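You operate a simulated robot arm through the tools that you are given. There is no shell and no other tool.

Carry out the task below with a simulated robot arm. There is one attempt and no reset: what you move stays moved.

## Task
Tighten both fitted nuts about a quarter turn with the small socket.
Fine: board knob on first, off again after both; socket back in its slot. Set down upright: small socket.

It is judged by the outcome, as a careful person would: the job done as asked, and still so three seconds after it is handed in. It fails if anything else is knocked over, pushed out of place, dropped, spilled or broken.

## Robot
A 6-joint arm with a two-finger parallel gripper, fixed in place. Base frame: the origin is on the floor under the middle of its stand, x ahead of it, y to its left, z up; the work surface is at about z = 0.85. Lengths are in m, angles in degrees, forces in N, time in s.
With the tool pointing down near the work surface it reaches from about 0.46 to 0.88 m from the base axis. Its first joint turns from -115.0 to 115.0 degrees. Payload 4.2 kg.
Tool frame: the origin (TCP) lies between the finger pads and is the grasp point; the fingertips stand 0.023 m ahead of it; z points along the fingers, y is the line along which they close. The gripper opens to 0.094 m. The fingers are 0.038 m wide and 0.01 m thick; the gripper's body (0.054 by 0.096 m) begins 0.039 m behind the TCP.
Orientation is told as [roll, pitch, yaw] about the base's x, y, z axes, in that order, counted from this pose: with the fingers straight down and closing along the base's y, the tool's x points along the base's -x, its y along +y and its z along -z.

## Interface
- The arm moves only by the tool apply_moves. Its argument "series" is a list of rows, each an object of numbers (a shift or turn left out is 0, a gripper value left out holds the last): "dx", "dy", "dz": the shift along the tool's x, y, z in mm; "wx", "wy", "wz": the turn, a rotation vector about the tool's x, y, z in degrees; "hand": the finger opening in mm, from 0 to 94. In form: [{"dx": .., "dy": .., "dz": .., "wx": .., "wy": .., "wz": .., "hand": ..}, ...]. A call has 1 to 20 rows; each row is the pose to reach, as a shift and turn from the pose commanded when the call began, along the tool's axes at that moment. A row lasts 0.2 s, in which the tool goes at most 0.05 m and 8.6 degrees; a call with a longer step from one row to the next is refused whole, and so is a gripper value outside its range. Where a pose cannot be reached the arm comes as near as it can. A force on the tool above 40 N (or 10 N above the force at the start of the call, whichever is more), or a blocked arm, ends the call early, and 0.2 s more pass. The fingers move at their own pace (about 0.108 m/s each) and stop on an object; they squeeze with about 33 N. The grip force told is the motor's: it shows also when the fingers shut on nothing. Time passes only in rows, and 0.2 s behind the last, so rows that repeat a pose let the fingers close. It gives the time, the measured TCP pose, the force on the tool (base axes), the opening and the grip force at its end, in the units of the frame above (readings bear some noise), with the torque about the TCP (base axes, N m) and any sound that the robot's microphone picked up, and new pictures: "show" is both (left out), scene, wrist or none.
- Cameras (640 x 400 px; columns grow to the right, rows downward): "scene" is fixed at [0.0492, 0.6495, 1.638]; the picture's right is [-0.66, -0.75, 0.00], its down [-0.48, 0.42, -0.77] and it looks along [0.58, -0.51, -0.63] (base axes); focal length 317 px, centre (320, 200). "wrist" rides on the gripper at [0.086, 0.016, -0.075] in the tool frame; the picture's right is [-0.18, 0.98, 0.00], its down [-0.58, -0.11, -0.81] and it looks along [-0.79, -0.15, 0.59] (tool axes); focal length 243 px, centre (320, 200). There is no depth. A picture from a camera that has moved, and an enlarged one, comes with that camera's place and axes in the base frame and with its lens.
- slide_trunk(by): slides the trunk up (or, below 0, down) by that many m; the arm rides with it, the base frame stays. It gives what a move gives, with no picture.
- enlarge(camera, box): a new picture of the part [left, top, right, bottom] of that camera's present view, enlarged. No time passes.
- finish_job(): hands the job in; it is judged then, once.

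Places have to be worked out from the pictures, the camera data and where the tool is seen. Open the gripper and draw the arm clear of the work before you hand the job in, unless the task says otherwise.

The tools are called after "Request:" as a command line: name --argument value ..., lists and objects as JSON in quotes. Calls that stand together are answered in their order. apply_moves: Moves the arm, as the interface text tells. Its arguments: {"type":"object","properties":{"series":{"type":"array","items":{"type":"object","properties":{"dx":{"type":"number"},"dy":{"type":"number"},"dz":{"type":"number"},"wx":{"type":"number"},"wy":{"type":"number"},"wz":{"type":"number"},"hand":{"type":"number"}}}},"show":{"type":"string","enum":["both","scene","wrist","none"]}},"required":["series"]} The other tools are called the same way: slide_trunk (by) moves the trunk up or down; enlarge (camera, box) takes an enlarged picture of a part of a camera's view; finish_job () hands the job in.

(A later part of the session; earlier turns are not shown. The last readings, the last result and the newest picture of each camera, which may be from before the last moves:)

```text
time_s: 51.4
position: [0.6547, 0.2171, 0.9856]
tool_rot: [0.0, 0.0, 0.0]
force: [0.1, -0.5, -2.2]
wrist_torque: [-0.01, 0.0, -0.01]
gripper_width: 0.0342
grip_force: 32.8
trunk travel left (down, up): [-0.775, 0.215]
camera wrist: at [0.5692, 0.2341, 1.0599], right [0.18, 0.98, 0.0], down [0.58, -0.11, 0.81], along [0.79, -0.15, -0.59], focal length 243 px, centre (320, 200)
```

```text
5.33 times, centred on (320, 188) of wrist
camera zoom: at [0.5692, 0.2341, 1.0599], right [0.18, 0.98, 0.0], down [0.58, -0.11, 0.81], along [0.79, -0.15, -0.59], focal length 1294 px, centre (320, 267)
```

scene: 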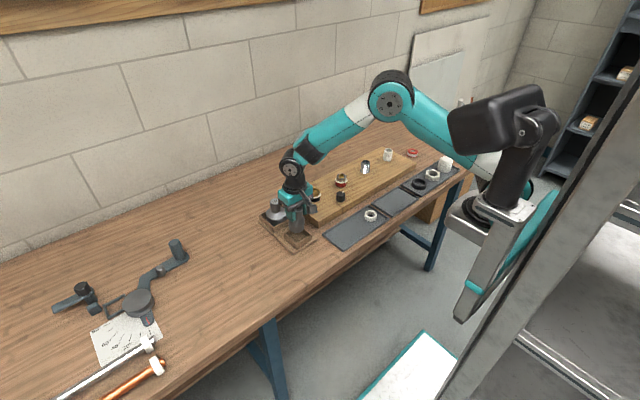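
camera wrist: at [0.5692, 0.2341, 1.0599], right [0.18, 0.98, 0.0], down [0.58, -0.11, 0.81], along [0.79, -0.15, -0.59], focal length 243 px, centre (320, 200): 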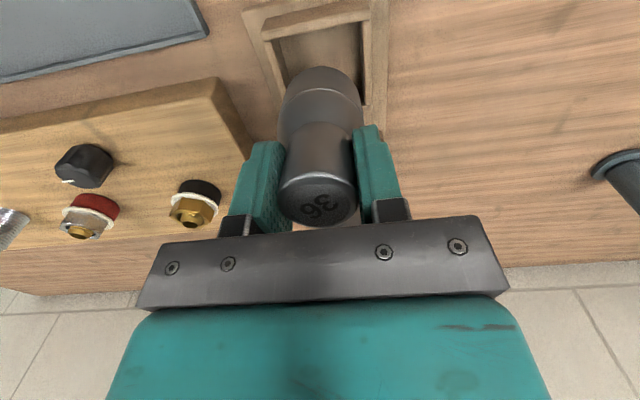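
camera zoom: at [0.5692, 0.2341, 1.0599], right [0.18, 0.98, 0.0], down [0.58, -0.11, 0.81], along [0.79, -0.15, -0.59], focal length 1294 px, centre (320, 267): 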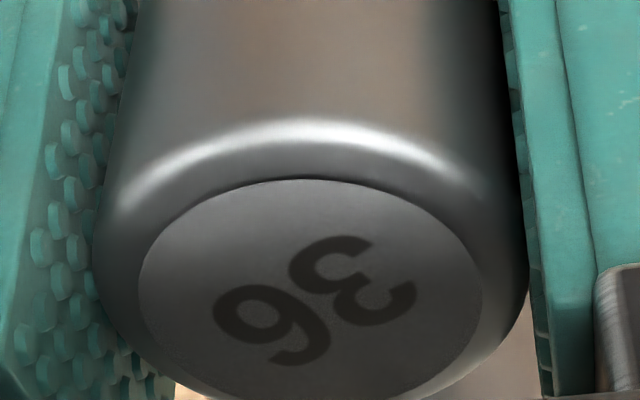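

The socket got pushed up about 8 mm and tilted in the fingers (about 6° with its bottom toward +x, about 2° toward +y). I tilt the tool to bring the socket upright again, raising it a little first.

Request:
apply_moves --series '[{"dz": -10, "hand": 25}, {"dz": -15, "wy": 3, "wx": 1, "hand": 25}, {"dz": -15, "wy": 6, "wx": 2, "hand": 25}, {"dz": -15, "wy": 6, "wx": 2, "hand": 25}]'

Request:
enlarge --camera "scene" --box '[268, 190, 332, 230]'

Request:
enlarge --camera "wrist" --box '[240, 20, 400, 120]'

Request:
enlarge --camera "wrist" --box '[260, 150, 380, 225]'

```text
time_s: 52.4
position: [0.6569, 0.2188, 1.0006]
tool_rot: [-2.0, 6.0, -0.1]
force: [0.1, 0.2, -1.5]
wrist_torque: [0.0, 0.04, -0.02]
gripper_width: 0.0346
grip_force: 33.1
trunk travel left (down, up): [-0.775, 0.215]
camera wrist: at [0.5785, 0.2371, 1.0831], right [0.18, 0.98, -0.05], down [0.66, -0.08, 0.74], along [0.73, -0.17, -0.67], focal length 243 px, centre (320, 200)
```

scene: 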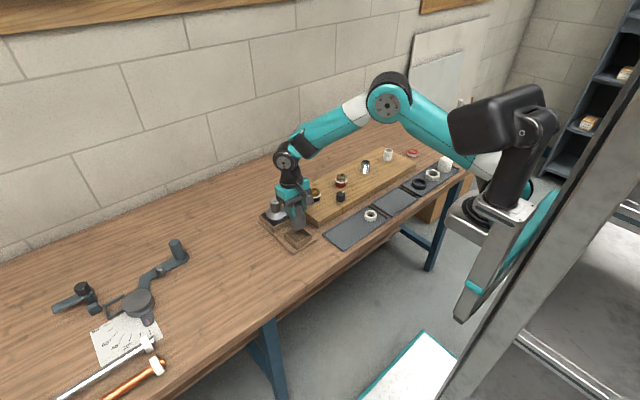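
wrist: 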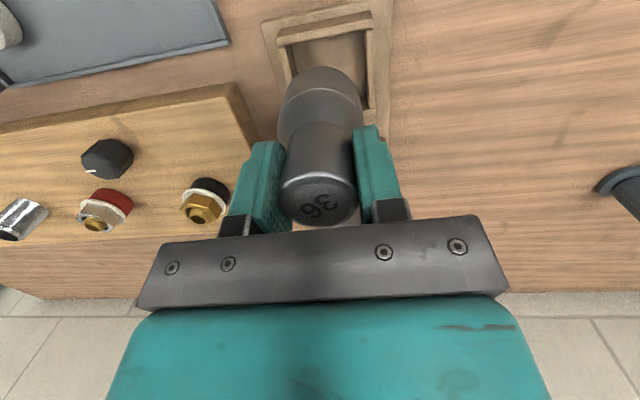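

```text
10.00 times, centred on (300, 210) of scene
camera zoom: at [0.0492, 0.6495, 1.638], right [-0.66, -0.75, 0.0], down [-0.48, 0.42, -0.77], along [0.58, -0.51, -0.63], focal length 3174 px, centre (520, 100)
```

zoom: 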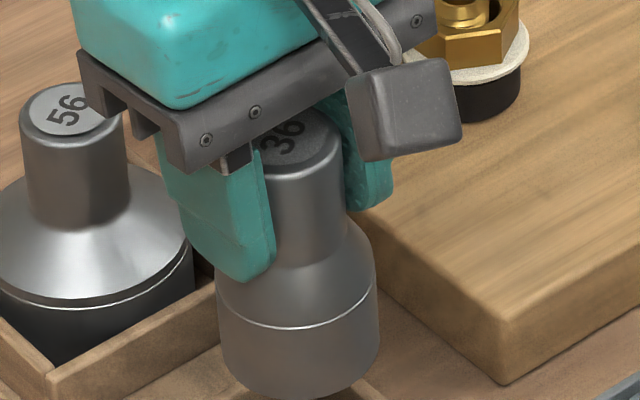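

```text
4.00 times, centred on (320, 70) of wrist
camera zoom: at [0.5785, 0.2371, 1.0831], right [0.18, 0.98, -0.05], down [0.66, -0.08, 0.74], along [0.73, -0.17, -0.67], focal length 970 px, centre (320, 720)
```

zoom: 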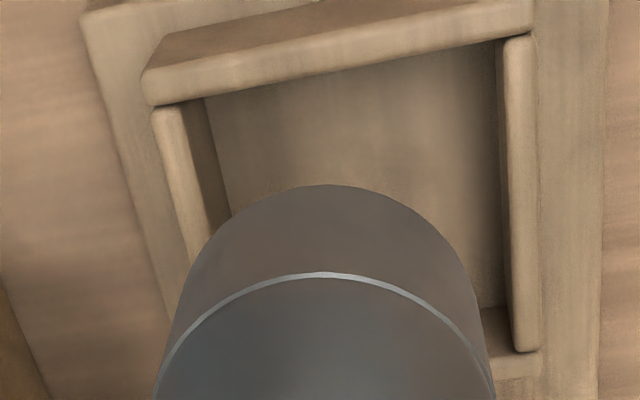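

```text
5.33 times, centred on (320, 188) of wrist
camera zoom: at [0.5785, 0.2371, 1.0831], right [0.18, 0.98, -0.05], down [0.66, -0.08, 0.74], along [0.73, -0.17, -0.67], focal length 1294 px, centre (320, 267)
```

zoom: 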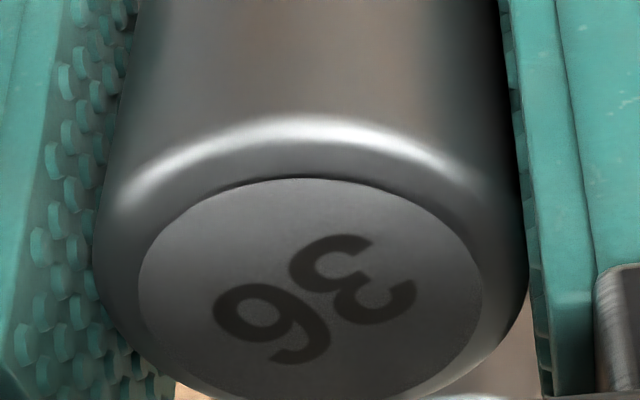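

The socket looks close to upright; I zoom in on its body edges to check the verticality and its position against the slot.

Request:
enlarge --camera "scene" --box '[283, 203, 315, 223]'

Request:
enlarge --camera "scene" --box '[276, 212, 324, 242]'

Request:
enlarge --camera "scene" --box '[262, 196, 294, 216]'

```text
16.00 times, centred on (299, 213) of scene
camera zoom: at [0.0492, 0.6495, 1.638], right [-0.66, -0.75, 0.0], down [-0.48, 0.42, -0.77], along [0.58, -0.51, -0.63], focal length 5078 px, centre (656, -8)
```

zoom: 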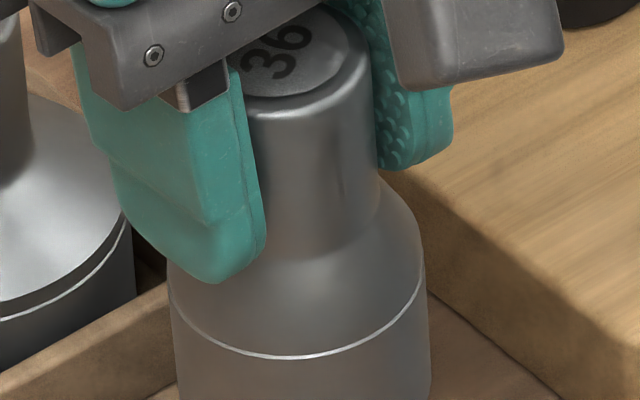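

```text
13.33 times, centred on (300, 227) of scene
camera zoom: at [0.0492, 0.6495, 1.638], right [-0.66, -0.75, 0.0], down [-0.48, 0.42, -0.77], along [0.58, -0.51, -0.63], focal length 4232 px, centre (587, -160)
```

zoom: 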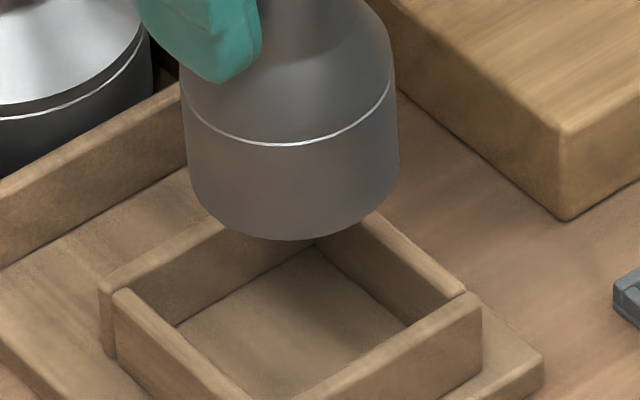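

```text
16.00 times, centred on (278, 206) of scene
camera zoom: at [0.0492, 0.6495, 1.638], right [-0.66, -0.75, 0.0], down [-0.48, 0.42, -0.77], along [0.58, -0.51, -0.63], focal length 5078 px, centre (992, 104)
```

zoom: 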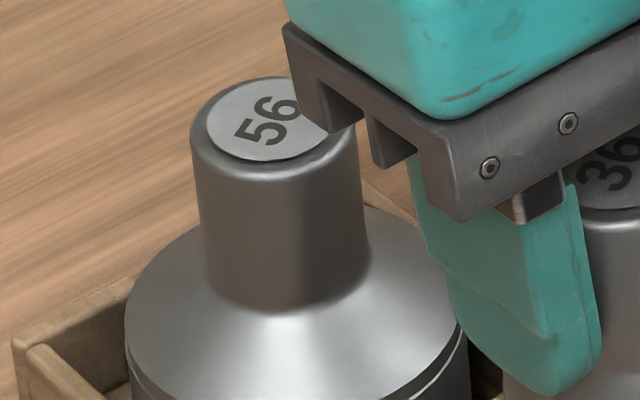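

Both cameras agree that the socket's bottom is about (+3.6, −6.5) mm off the slot centre and the lean in y is over-corrected by about 3°. I correct the tilt and shift the tool accordingly.

Request:
apply_moves --series '[{"dx": 1, "dy": 1.4, "wx": -1.4, "wy": 0.6, "hand": 25}, {"dx": 2, "dy": 2.8, "wx": -2.8, "wy": 1.2, "hand": 25}, {"dx": 2, "dy": 2.8, "wx": -2.8, "wy": 1.2, "hand": 25}]'

Request:
enlarge --camera "scene" --box '[276, 212, 324, 242]'

Request:
enlarge --camera "wrist" --box '[240, 20, 400, 120]'

Request:
enlarge --camera "scene" --box '[283, 203, 315, 223]'

```text
time_s: 53.2
position: [0.6545, 0.2202, 0.999]
tool_rot: [0.8, 7.2, -0.1]
force: [-0.2, 0.2, -1.8]
wrist_torque: [-0.02, -0.02, 0.0]
gripper_width: 0.0343
grip_force: 33.4
trunk travel left (down, up): [-0.775, 0.215]
camera wrist: at [0.5783, 0.2354, 1.0847], right [0.19, 0.98, -0.01], down [0.68, -0.12, 0.73], along [0.71, -0.14, -0.69], focal length 243 px, centre (320, 200)
```

scene: 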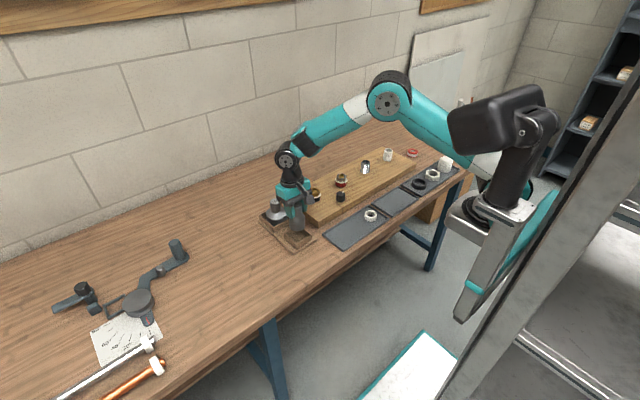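
wrist: 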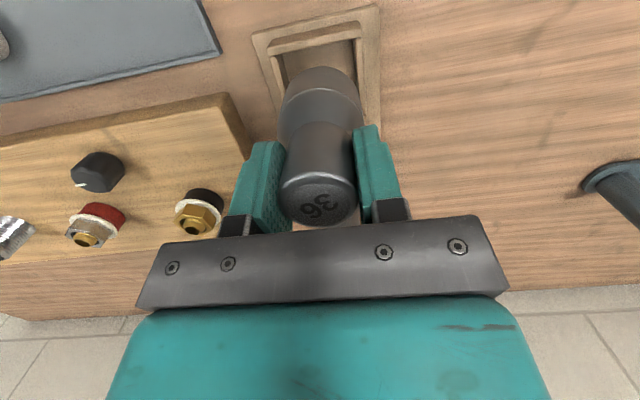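

```text
13.33 times, centred on (300, 227) of scene
camera zoom: at [0.0492, 0.6495, 1.638], right [-0.66, -0.75, 0.0], down [-0.48, 0.42, -0.77], along [0.58, -0.51, -0.63], focal length 4232 px, centre (587, -160)
```

zoom: 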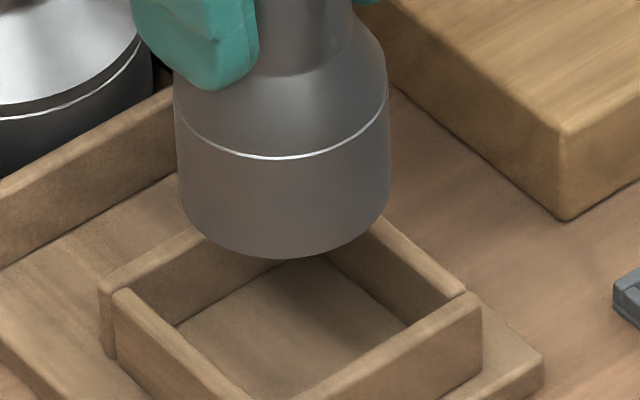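

```text
4.00 times, centred on (320, 70) of wrist
camera zoom: at [0.5783, 0.2354, 1.0847], right [0.19, 0.98, -0.01], down [0.68, -0.12, 0.73], along [0.71, -0.14, -0.69], focal length 970 px, centre (320, 720)
```

zoom: 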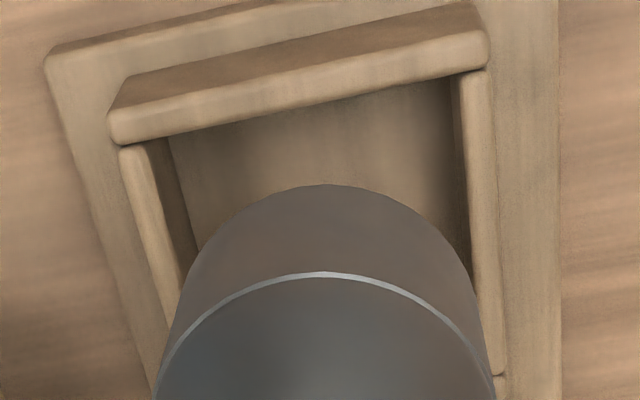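

```text
16.00 times, centred on (299, 213) of scene
camera zoom: at [0.0492, 0.6495, 1.638], right [-0.66, -0.75, 0.0], down [-0.48, 0.42, -0.77], along [0.58, -0.51, -0.63], focal length 5078 px, centre (656, -8)
```

zoom: 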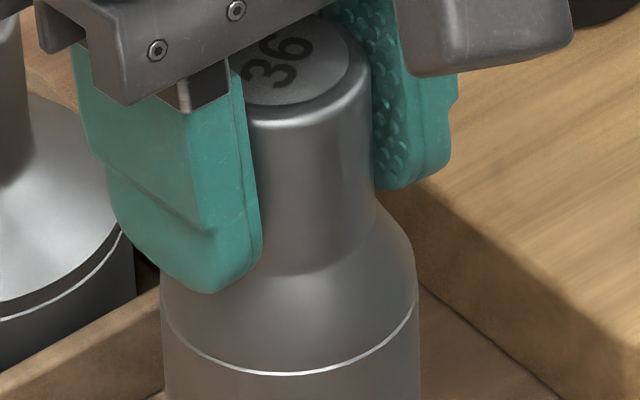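

Now both cameras put the socket's bottom within about 1 mm of the slot centre and nearly upright. I lower vertically (in base terms) 45 mm so the rim just enters between the walls, watching the force.

Request:
apply_moves --series '[{"dx": -1.1, "dy": 0.1, "dz": 15, "hand": 25}, {"dx": -3.0, "dy": -0.1, "dz": 29.8, "hand": 25}, {"dx": -3.5, "dy": -0.2, "dz": 34.0, "hand": 25}, {"dx": -4.0, "dy": -0.2, "dz": 38.0, "hand": 25}, {"dx": -4.4, "dy": -0.3, "dz": 41.5, "hand": 25}, {"dx": -4.8, "dy": -0.3, "dz": 44.7, "hand": 25}, {"dx": -4.8, "dy": -0.3, "dz": 44.7, "hand": 25}]'

Request:
enlarge --camera "scene" --box '[276, 212, 324, 242]'

Request:
enlarge --camera "wrist" --box '[240, 20, 400, 120]'

```text
time_s: 54.8
position: [0.6552, 0.2198, 0.9572]
tool_rot: [0.9, 7.0, -0.1]
force: [9.3, 3.1, 23.7]
wrist_torque: [0.25, 0.11, -0.07]
gripper_width: 0.0347
grip_force: 33.5
trunk travel left (down, up): [-0.775, 0.215]
camera wrist: at [0.5787, 0.2349, 1.0404], right [0.19, 0.98, -0.01], down [0.67, -0.12, 0.73], along [0.71, -0.14, -0.69], focal length 243 px, centre (320, 200)
```

scene: 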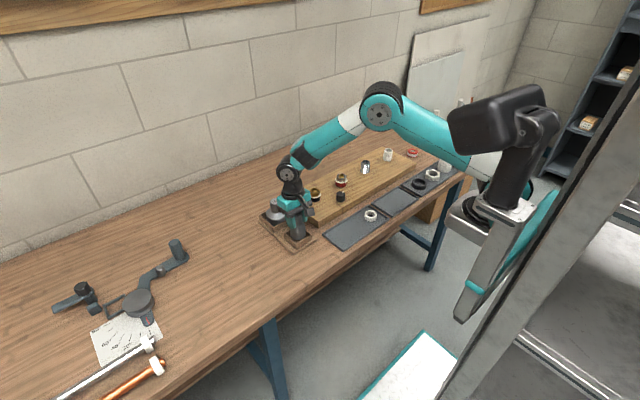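
wrist: 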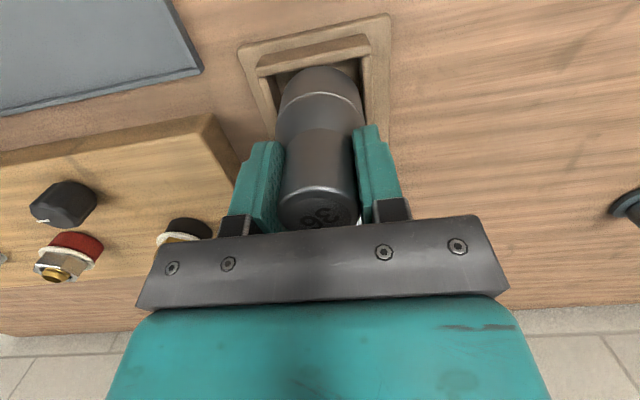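

```text
13.33 times, centred on (300, 227) of scene
camera zoom: at [0.0492, 0.6495, 1.638], right [-0.66, -0.75, 0.0], down [-0.48, 0.42, -0.77], along [0.58, -0.51, -0.63], focal length 4232 px, centre (587, -160)
```

zoom: 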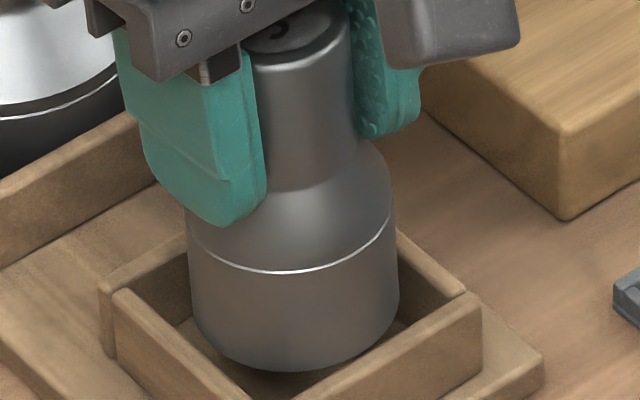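

```text
4.00 times, centred on (320, 70) of wrist
camera zoom: at [0.5787, 0.2349, 1.0404], right [0.19, 0.98, -0.01], down [0.67, -0.12, 0.73], along [0.71, -0.14, -0.69], focal length 970 px, centre (320, 720)
```

zoom: 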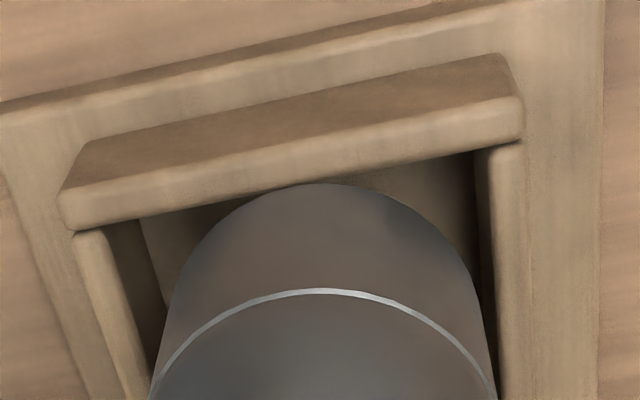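

The force now pushes +x: the rim touched the front wall this time, so the socket must go about 1.5–2 mm to +x. I back off 6 mm upward and shift by that amount.

Request:
apply_moves --series '[{"dx": 0.4, "dy": 0, "dz": -3, "hand": 25}, {"dx": 0.75, "dy": 0, "dz": -6, "hand": 25}, {"dx": -1.0, "dy": 0.2, "dz": -6.2, "hand": 25}, {"dx": -1.0, "dy": 0.2, "dz": -6.2, "hand": 25}]'

Request:
enlarge --camera "scene" --box '[276, 212, 324, 242]'

Request:
enlarge --camera "wrist" --box '[240, 20, 400, 120]'

Request:
enlarge --camera "wrist" --box '[260, 150, 380, 225]'

```text
time_s: 55.8
position: [0.6561, 0.2205, 0.9595]
tool_rot: [0.8, 7.3, -0.1]
force: [0.4, -0.2, -2.2]
wrist_torque: [-0.01, 0.03, -0.01]
gripper_width: 0.0344
grip_force: 33.1
trunk travel left (down, up): [-0.775, 0.215]
camera wrist: at [0.5796, 0.2353, 1.0454], right [0.19, 0.98, -0.01], down [0.68, -0.12, 0.72], along [0.71, -0.14, -0.69], focal length 243 px, centre (320, 200)
```

scene: 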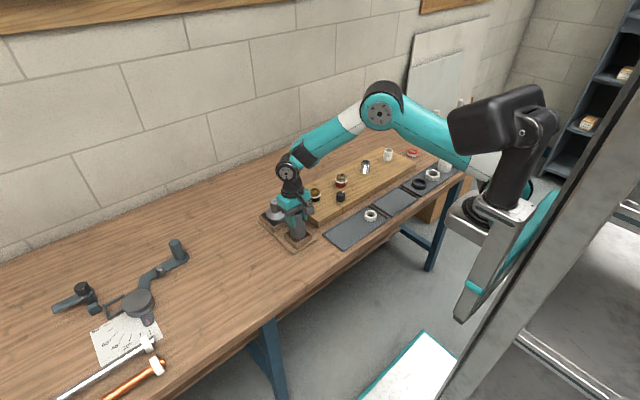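
wrist: 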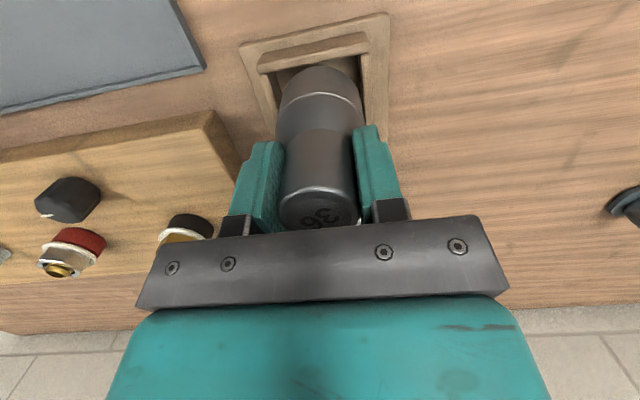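

```text
13.33 times, centred on (300, 227) of scene
camera zoom: at [0.0492, 0.6495, 1.638], right [-0.66, -0.75, 0.0], down [-0.48, 0.42, -0.77], along [0.58, -0.51, -0.63], focal length 4232 px, centre (587, -160)
```

zoom: 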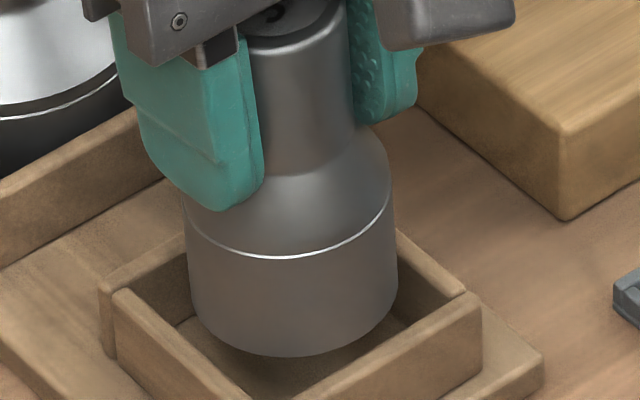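

```text
4.00 times, centred on (320, 70) of wrist
camera zoom: at [0.5796, 0.2353, 1.0454], right [0.19, 0.98, -0.01], down [0.68, -0.12, 0.72], along [0.71, -0.14, -0.69], focal length 970 px, centre (320, 720)
```

zoom: 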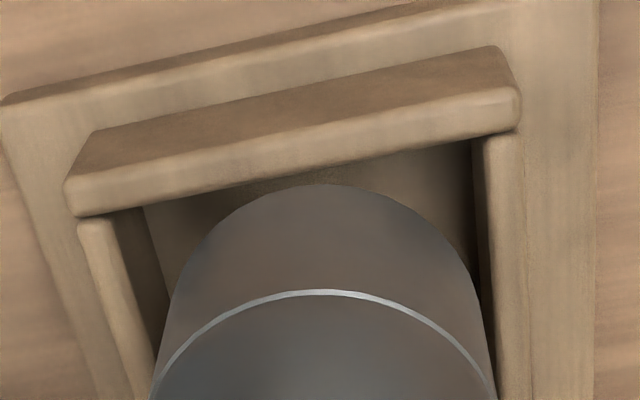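

```text
5.33 times, centred on (320, 188) of wrist
camera zoom: at [0.5796, 0.2353, 1.0454], right [0.19, 0.98, -0.01], down [0.68, -0.12, 0.72], along [0.71, -0.14, -0.69], focal length 1294 px, centre (320, 267)
```

zoom: 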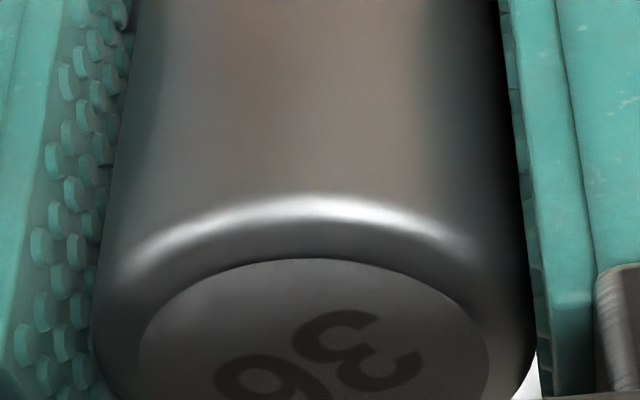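

Free of contact now, and both views show the bottom centred in the slot within about 1 mm. I lower in small steps, 6 mm first.

Request:
apply_moves --series '[{"dx": -0.8, "dy": 0.3, "dz": 3, "hand": 25}, {"dx": -1.2, "dy": 0.3, "dz": 6, "hand": 25}, {"dx": -1.2, "dy": 0.3, "dz": 6, "hand": 25}]'

Request:
enlarge --camera "scene" --box '[276, 212, 324, 242]'

```text
time_s: 56.6
position: [0.6559, 0.2205, 0.9556]
tool_rot: [0.8, 7.2, -0.1]
force: [0.2, 0.0, -0.1]
wrist_torque: [-0.1, 0.05, 0.04]
gripper_width: 0.0345
grip_force: 32.8
trunk travel left (down, up): [-0.775, 0.215]
camera wrist: at [0.5799, 0.2359, 1.0405], right [0.19, 0.98, -0.01], down [0.68, -0.12, 0.73], along [0.71, -0.14, -0.69], focal length 243 px, centre (320, 200)
```

scene: 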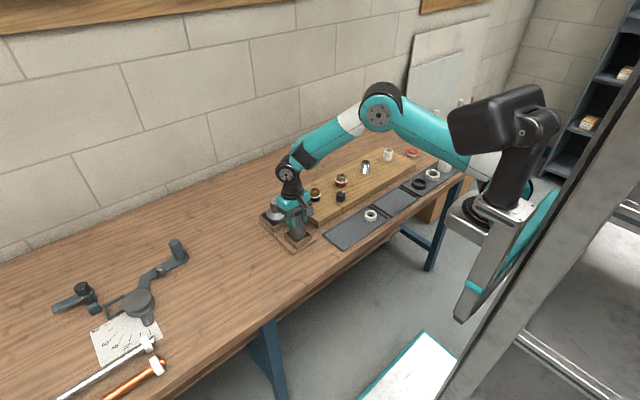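
wrist: 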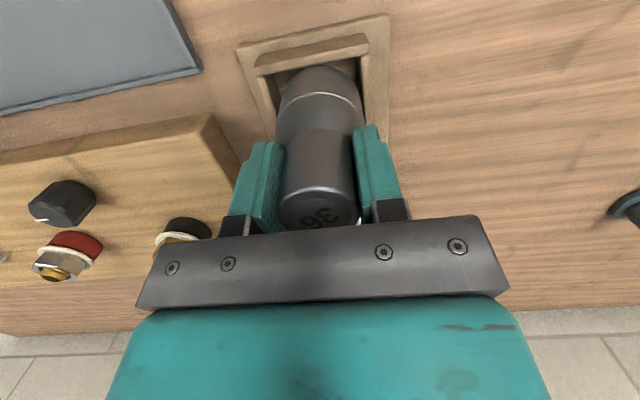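

```text
13.33 times, centred on (300, 227) of scene
camera zoom: at [0.0492, 0.6495, 1.638], right [-0.66, -0.75, 0.0], down [-0.48, 0.42, -0.77], along [0.58, -0.51, -0.63], focal length 4232 px, centre (587, -160)
```

zoom: 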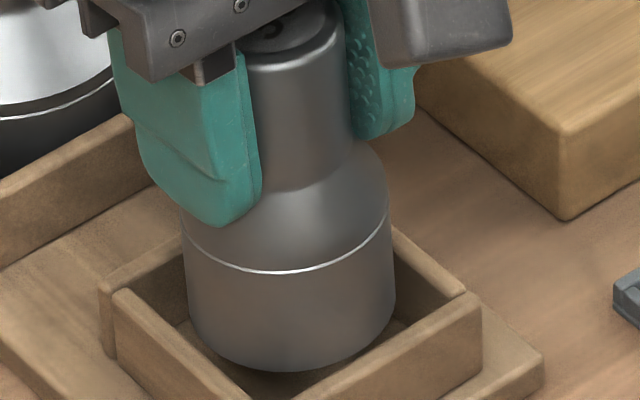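

Only a hint of contact (about 2 N). I go 3 mm further down and read the force.

Request:
apply_moves --series '[{"dx": -0.2, "dy": 0, "dz": 1.5, "hand": 25}, {"dx": -0.4, "dy": 0, "dz": 3, "hand": 25}, {"dx": -0.4, "dy": 0, "dz": 3, "hand": 25}]'

Request:
enlarge --camera "scene" --box '[276, 212, 324, 242]'

Request:
enlarge --camera "wrist" --box '[240, 20, 400, 120]'

```text
time_s: 57.4
position: [0.6577, 0.2205, 0.9541]
tool_rot: [0.9, 7.0, -0.1]
force: [2.2, -0.8, 19.9]
wrist_torque: [0.04, 0.53, -0.05]
gripper_width: 0.0345
grip_force: 32.6
trunk travel left (down, up): [-0.775, 0.215]
camera wrist: at [0.5804, 0.2359, 1.039], right [0.19, 0.98, -0.01], down [0.67, -0.12, 0.73], along [0.71, -0.14, -0.69], focal length 243 px, centre (320, 200)
```

scene: 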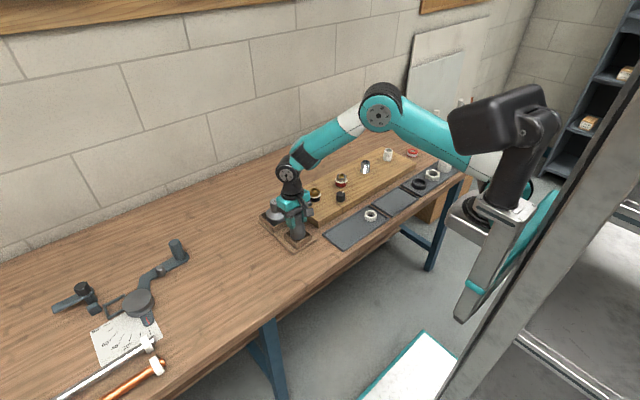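
wrist: 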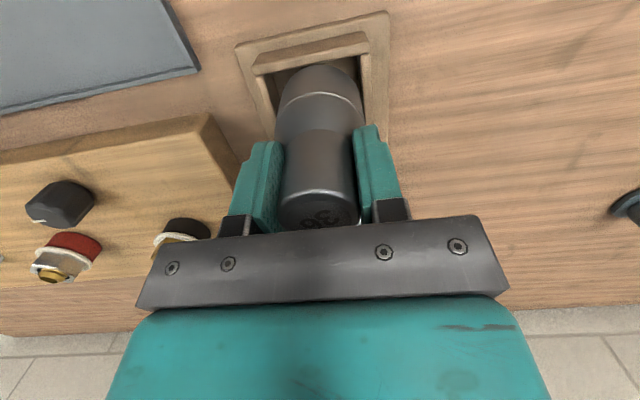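

```text
13.33 times, centred on (300, 227) of scene
camera zoom: at [0.0492, 0.6495, 1.638], right [-0.66, -0.75, 0.0], down [-0.48, 0.42, -0.77], along [0.58, -0.51, -0.63], focal length 4232 px, centre (587, -160)
```

zoom: 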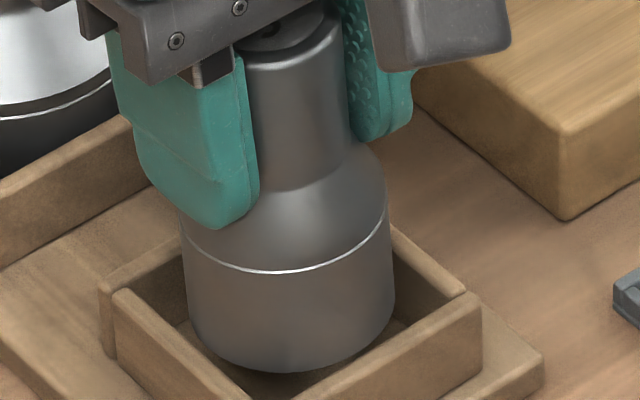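

```text
4.00 times, centred on (320, 70) of wrist
camera zoom: at [0.5804, 0.2359, 1.039], right [0.19, 0.98, -0.01], down [0.67, -0.12, 0.73], along [0.71, -0.14, -0.69], focal length 970 px, centre (320, 720)
```

zoom: 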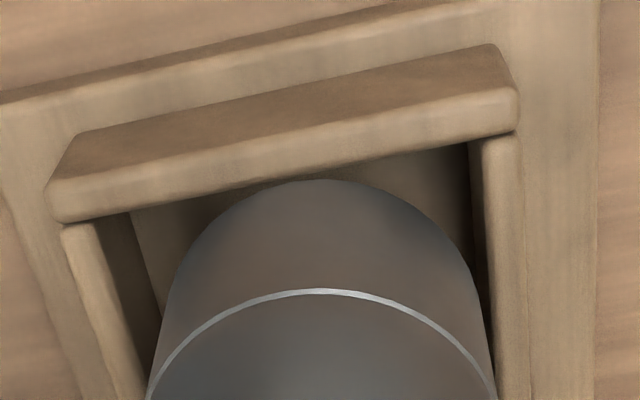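

The force (20 N up) acts about 28 mm to −x of the TCP: the rim's near side still rides on the front wall's inner edge. I lift 3 mm, shift 1.5 mm to +x, and lower again by 5 mm.

Request:
apply_moves --series '[{"dx": 0.4, "dz": -3, "hand": 25}, {"dx": -1.1, "dz": -3.2, "hand": 25}, {"dx": -1.1, "dz": -3.2, "hand": 25}, {"dx": -1.4, "dz": -0.7, "hand": 25}, {"dx": -1.7, "dz": 1.8, "hand": 25}, {"dx": -1.7, "dz": 1.8, "hand": 25}]'

Request:
enlarge --camera "scene" --box '[276, 212, 324, 242]'

Request:
enlarge --camera "wrist" --box '[240, 20, 400, 120]'

```text
time_s: 58.8
position: [0.6586, 0.2222, 0.9515]
tool_rot: [0.9, 7.1, -0.1]
force: [4.8, -0.3, 21.8]
wrist_torque: [-0.21, 0.43, 0.12]
gripper_width: 0.0345
grip_force: 33.3
trunk travel left (down, up): [-0.775, 0.215]
camera wrist: at [0.5818, 0.2364, 1.0365], right [0.19, 0.98, -0.01], down [0.67, -0.12, 0.73], along [0.71, -0.14, -0.69], focal length 243 px, centre (320, 200)
```

scene: 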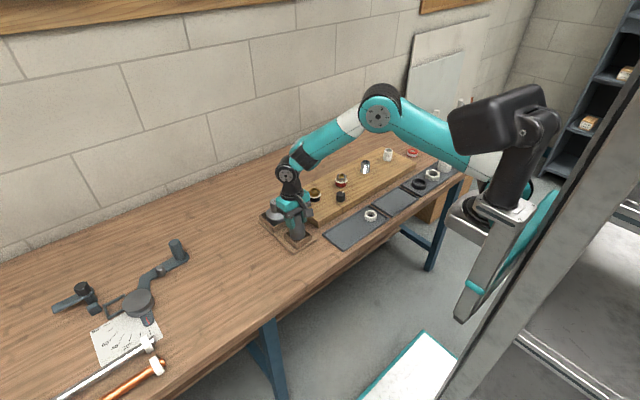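
wrist: 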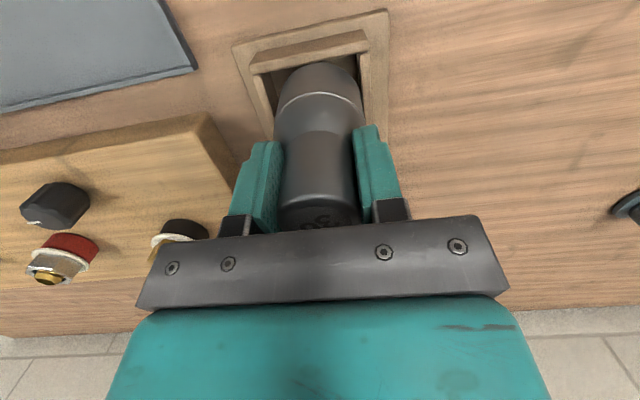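

```text
13.33 times, centred on (300, 227) of scene
camera zoom: at [0.0492, 0.6495, 1.638], right [-0.66, -0.75, 0.0], down [-0.48, 0.42, -0.77], along [0.58, -0.51, -0.63], focal length 4232 px, centre (587, -160)
```

zoom: 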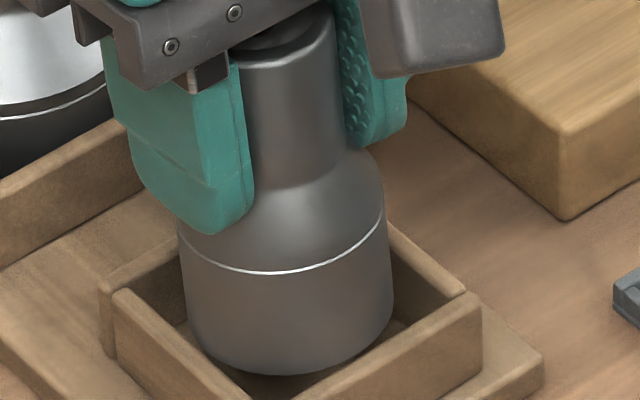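

```text
4.00 times, centred on (320, 70) of wrist
camera zoom: at [0.5818, 0.2364, 1.0365], right [0.19, 0.98, -0.01], down [0.67, -0.12, 0.73], along [0.71, -0.14, -0.69], focal length 970 px, centre (320, 720)
```

zoom: 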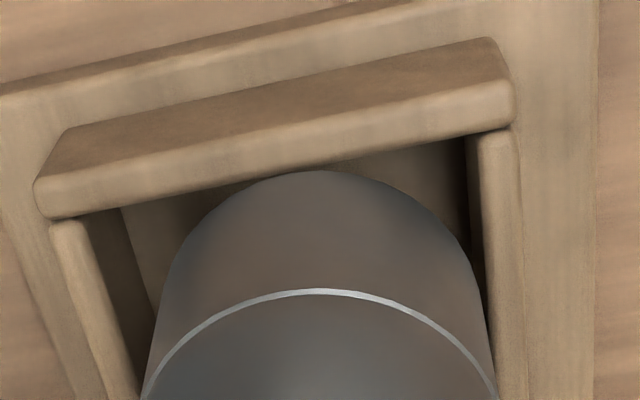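

Still riding on the front edge. Comparing both views, the rim seems about 1.7 mm short in x and 1.9 mm too far in +y. I lift 8 mm clear, shift by that, and look again before lowering.

Request:
apply_moves --series '[{"dx": 0.5, "dz": -4, "hand": 25}, {"dx": 1.0, "dz": -8, "hand": 25}, {"dx": 1.0, "dz": -8, "hand": 25}, {"dx": -0.7, "dy": -1.9, "dz": -8.2, "hand": 25}, {"dx": -0.7, "dy": -1.9, "dz": -8.2, "hand": 25}]'

Request:
enlarge --camera "scene" --box '[276, 212, 324, 242]'

Request:
enlarge --camera "wrist" --box '[240, 20, 400, 120]'

Request:
enlarge --camera "wrist" --box '[260, 160, 380, 235]'

```text
time_s: 60.0
position: [0.6592, 0.2206, 0.9581]
tool_rot: [0.8, 7.2, -0.1]
force: [-0.5, 0.9, -1.9]
wrist_torque: [0.02, 0.02, 0.02]
gripper_width: 0.0343
grip_force: 33.5
trunk travel left (down, up): [-0.775, 0.215]
camera wrist: at [0.5839, 0.2345, 1.0428], right [0.19, 0.98, -0.01], down [0.68, -0.12, 0.73], along [0.71, -0.14, -0.69], focal length 243 px, centre (320, 200)
```

scene: 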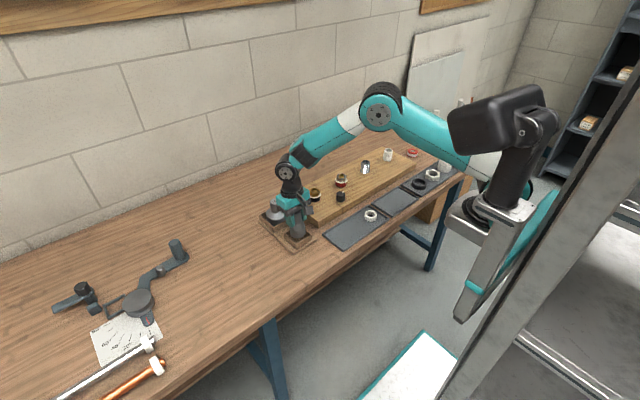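
wrist: 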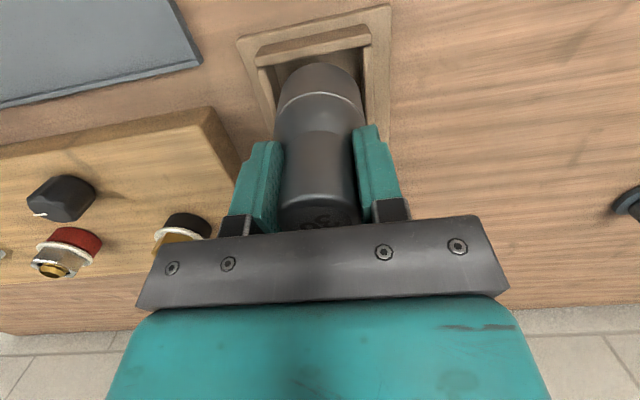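

```text
13.33 times, centred on (300, 227) of scene
camera zoom: at [0.0492, 0.6495, 1.638], right [-0.66, -0.75, 0.0], down [-0.48, 0.42, -0.77], along [0.58, -0.51, -0.63], focal length 4232 px, centre (587, -160)
```

zoom: 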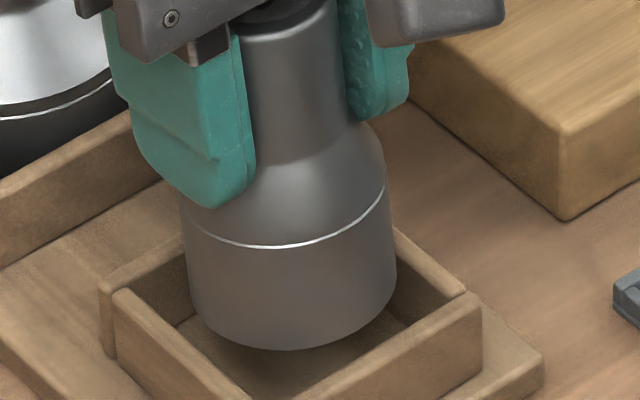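

```text
4.00 times, centred on (320, 70) of wrist
camera zoom: at [0.5839, 0.2345, 1.0428], right [0.19, 0.98, -0.01], down [0.68, -0.12, 0.73], along [0.71, -0.14, -0.69], focal length 970 px, centre (320, 720)
```

zoom: 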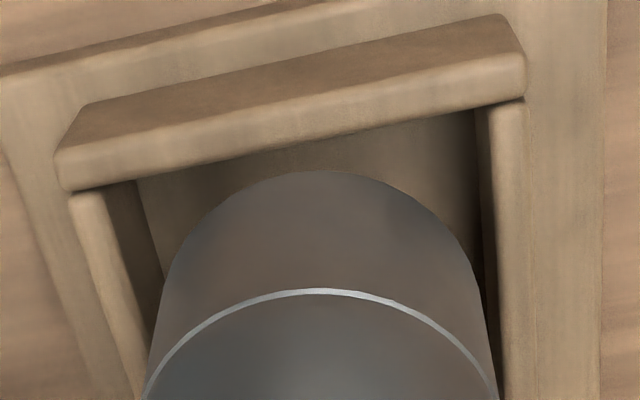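

```text
5.33 times, centred on (320, 198) of wrist
camera zoom: at [0.5839, 0.2345, 1.0428], right [0.19, 0.98, -0.01], down [0.68, -0.12, 0.73], along [0.71, -0.14, -0.69], focal length 1294 px, centre (320, 213)
```

zoom: 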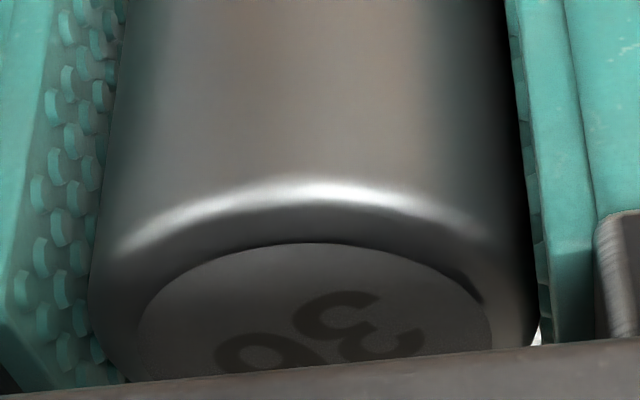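

I need a more exact look at how the socket leans now, so I zoom on its body and rim.

Request:
enlarge --camera "scene" --box '[286, 222, 310, 237]'

Request:
enlarge --camera "scene" --box '[286, 210, 310, 225]'

Request:
enlarge --camera "wrist" --box '[270, 55, 370, 118]'

```text
16.00 times, centred on (298, 230) of scene
camera zoom: at [0.0492, 0.6495, 1.638], right [-0.66, -0.75, 0.0], down [-0.48, 0.42, -0.77], along [0.58, -0.51, -0.63], focal length 5078 px, centre (672, -272)
```

zoom: 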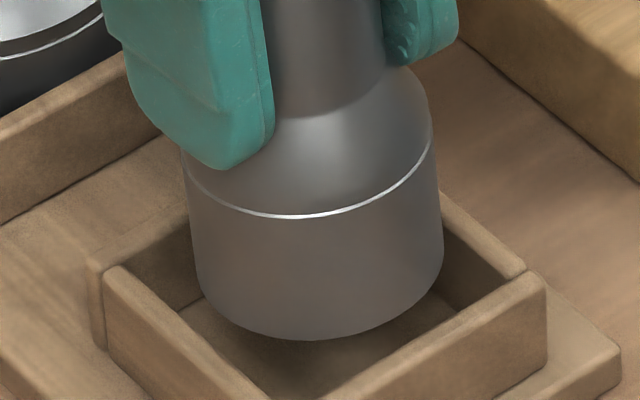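

```text
16.00 times, centred on (298, 218) of scene
camera zoom: at [0.0492, 0.6495, 1.638], right [-0.66, -0.75, 0.0], down [-0.48, 0.42, -0.77], along [0.58, -0.51, -0.63], focal length 5078 px, centre (672, -80)
```

zoom: 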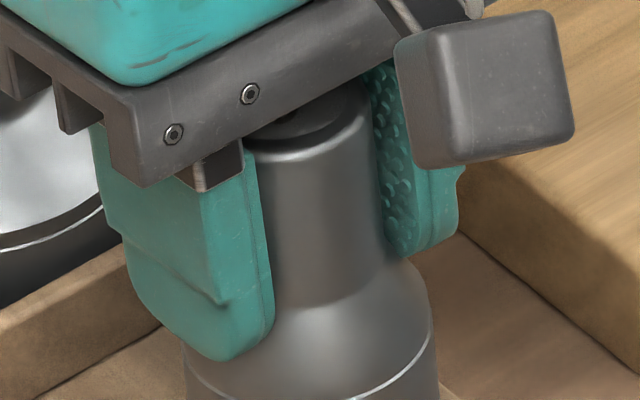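

```text
6.35 times, centred on (320, 86) of wrist
camera zoom: at [0.5839, 0.2345, 1.0428], right [0.19, 0.98, -0.01], down [0.68, -0.12, 0.73], along [0.71, -0.14, -0.69], focal length 1540 px, centre (320, 921)
```

zoom: 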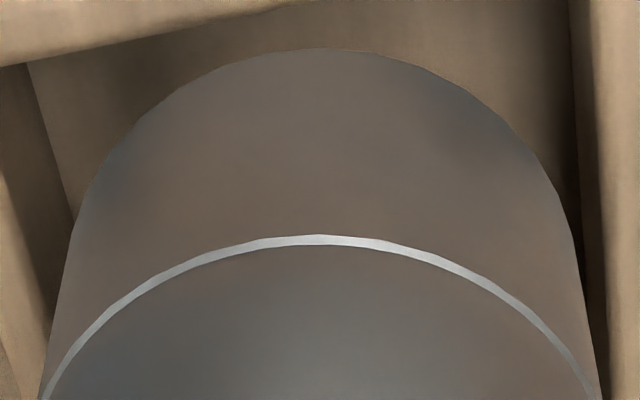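

The socket now leans about 4° (bottom toward −x) because the wall pushed it back in the fingers. I reduce the tool's pitch by 4° and shift so that the rim stays over the slot centre.

Request:
apply_moves --series '[{"dx": 2.5, "dz": -1.7, "wy": -2, "hand": 25}, {"dx": 5.0, "dz": -1.4, "wy": -4, "hand": 25}, {"dx": 5.0, "dz": -1.4, "wy": -4, "hand": 25}]'

Request:
enlarge --camera "scene" --box '[286, 220, 310, 235]'

Request:
enlarge --camera "wrist" --box '[240, 20, 400, 120]'

Request:
enlarge --camera "scene" --box '[276, 212, 324, 242]'

```text
time_s: 60.8
position: [0.6542, 0.2194, 0.9599]
tool_rot: [0.8, 3.2, -0.1]
force: [-0.5, -1.0, -2.8]
wrist_torque: [-0.04, 0.04, -0.01]
gripper_width: 0.0345
grip_force: 32.9
trunk travel left (down, up): [-0.775, 0.215]
camera wrist: at [0.5728, 0.2346, 1.0391], right [0.19, 0.98, 0.0], down [0.62, -0.12, 0.77], along [0.76, -0.14, -0.64], focal length 243 px, centre (320, 200)
```

scene: 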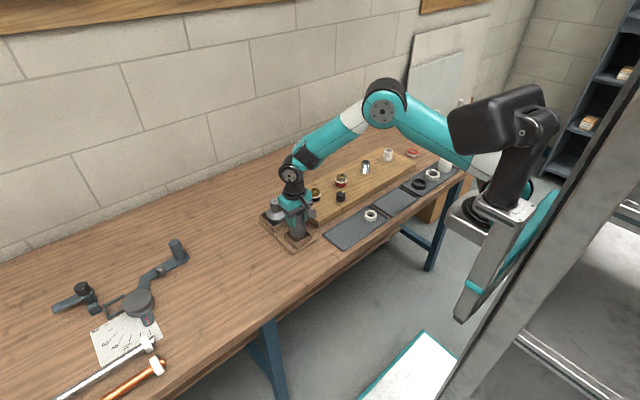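
wrist: 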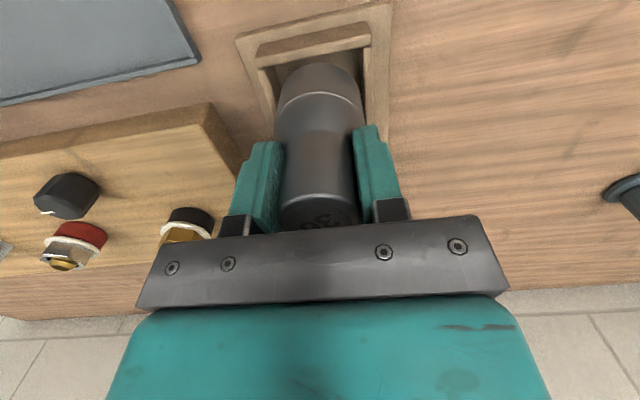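

```text
16.00 times, centred on (298, 228) of scene
camera zoom: at [0.0492, 0.6495, 1.638], right [-0.66, -0.75, 0.0], down [-0.48, 0.42, -0.77], along [0.58, -0.51, -0.63], focal length 5078 px, centre (672, -240)
```

zoom: 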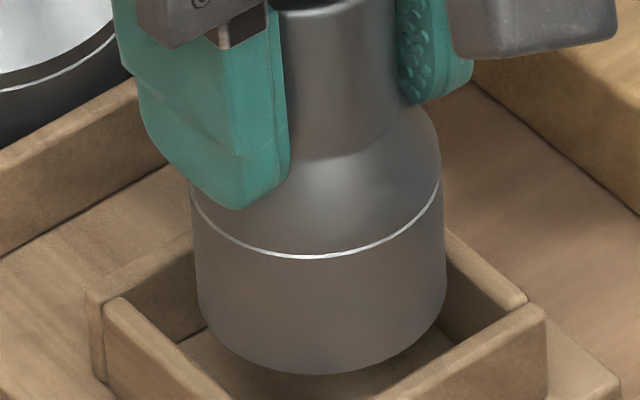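

```text
4.00 times, centred on (320, 70) of wrist
camera zoom: at [0.5728, 0.2346, 1.0391], right [0.19, 0.98, 0.0], down [0.62, -0.12, 0.77], along [0.76, -0.14, -0.64], focal length 970 px, centre (320, 720)
```

zoom: 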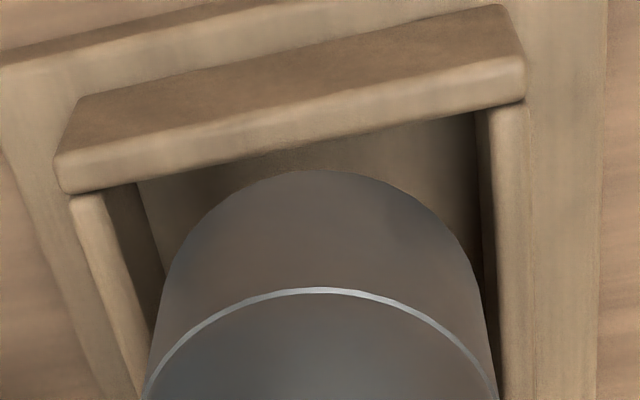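

```text
13.33 times, centred on (300, 227) of scene
camera zoom: at [0.0492, 0.6495, 1.638], right [-0.66, -0.75, 0.0], down [-0.48, 0.42, -0.77], along [0.58, -0.51, -0.63], focal length 4232 px, centre (587, -160)
```

zoom: 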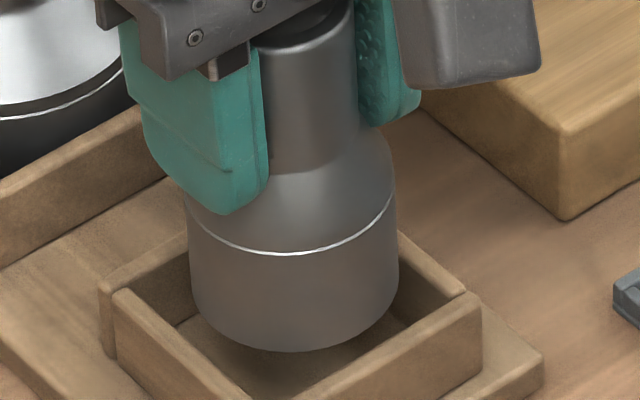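

The socket now looks upright (edges match the vertical direction) and centred within about 1 mm. I lower 7 mm in small steps and check the force.

Request:
apply_moves --series '[{"dx": -0.5, "dy": 0.3, "dz": 3, "hand": 25}, {"dx": -0.6, "dy": 0.2, "dz": 5, "hand": 25}, {"dx": -0.7, "dy": 0.2, "dz": 7, "hand": 25}, {"dx": -0.7, "dy": 0.2, "dz": 7, "hand": 25}]'

Request:
enlarge --camera "scene" --box '[276, 212, 324, 242]'

Request:
enlarge --camera "wrist" --box '[240, 20, 400, 120]'

```text
time_s: 61.8
position: [0.6548, 0.2202, 0.9546]
tool_rot: [0.9, 3.2, -0.2]
force: [0.6, -1.2, 13.0]
wrist_torque: [-0.19, 0.35, 0.06]
gripper_width: 0.0343
grip_force: 32.7
trunk travel left (down, up): [-0.775, 0.215]
camera wrist: at [0.5727, 0.2352, 1.0334], right [0.19, 0.98, 0.01], down [0.62, -0.12, 0.77], along [0.76, -0.14, -0.64], focal length 243 px, centre (320, 200)
```

scene: 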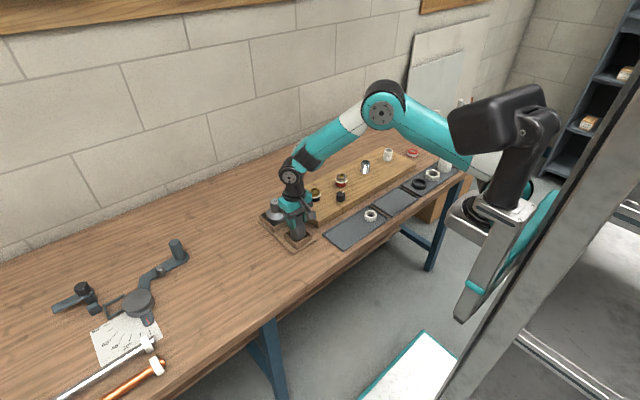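
wrist: 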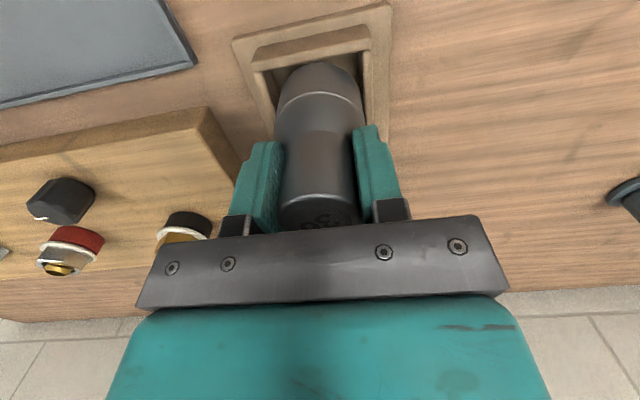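

```text
13.33 times, centred on (300, 227) of scene
camera zoom: at [0.0492, 0.6495, 1.638], right [-0.66, -0.75, 0.0], down [-0.48, 0.42, -0.77], along [0.58, -0.51, -0.63], focal length 4232 px, centre (587, -160)
```

zoom: 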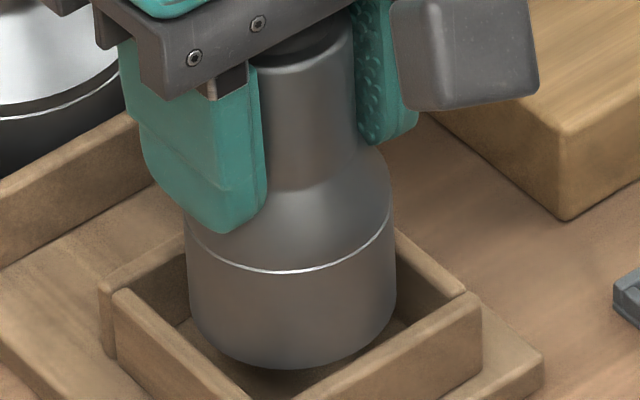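

```text
4.00 times, centred on (320, 70) of wrist
camera zoom: at [0.5727, 0.2352, 1.0334], right [0.19, 0.98, 0.01], down [0.62, -0.12, 0.77], along [0.76, -0.14, -0.64], focal length 970 px, centre (320, 720)
```

zoom: 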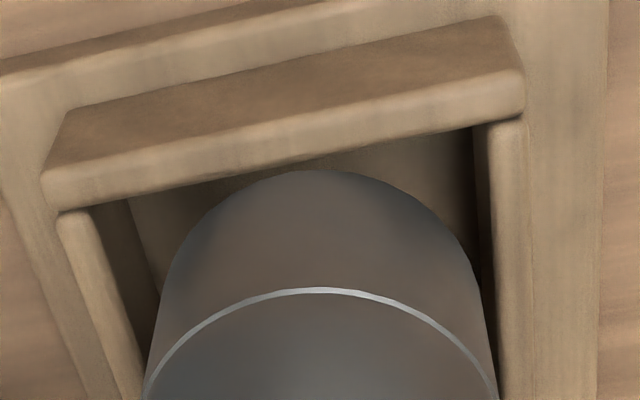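

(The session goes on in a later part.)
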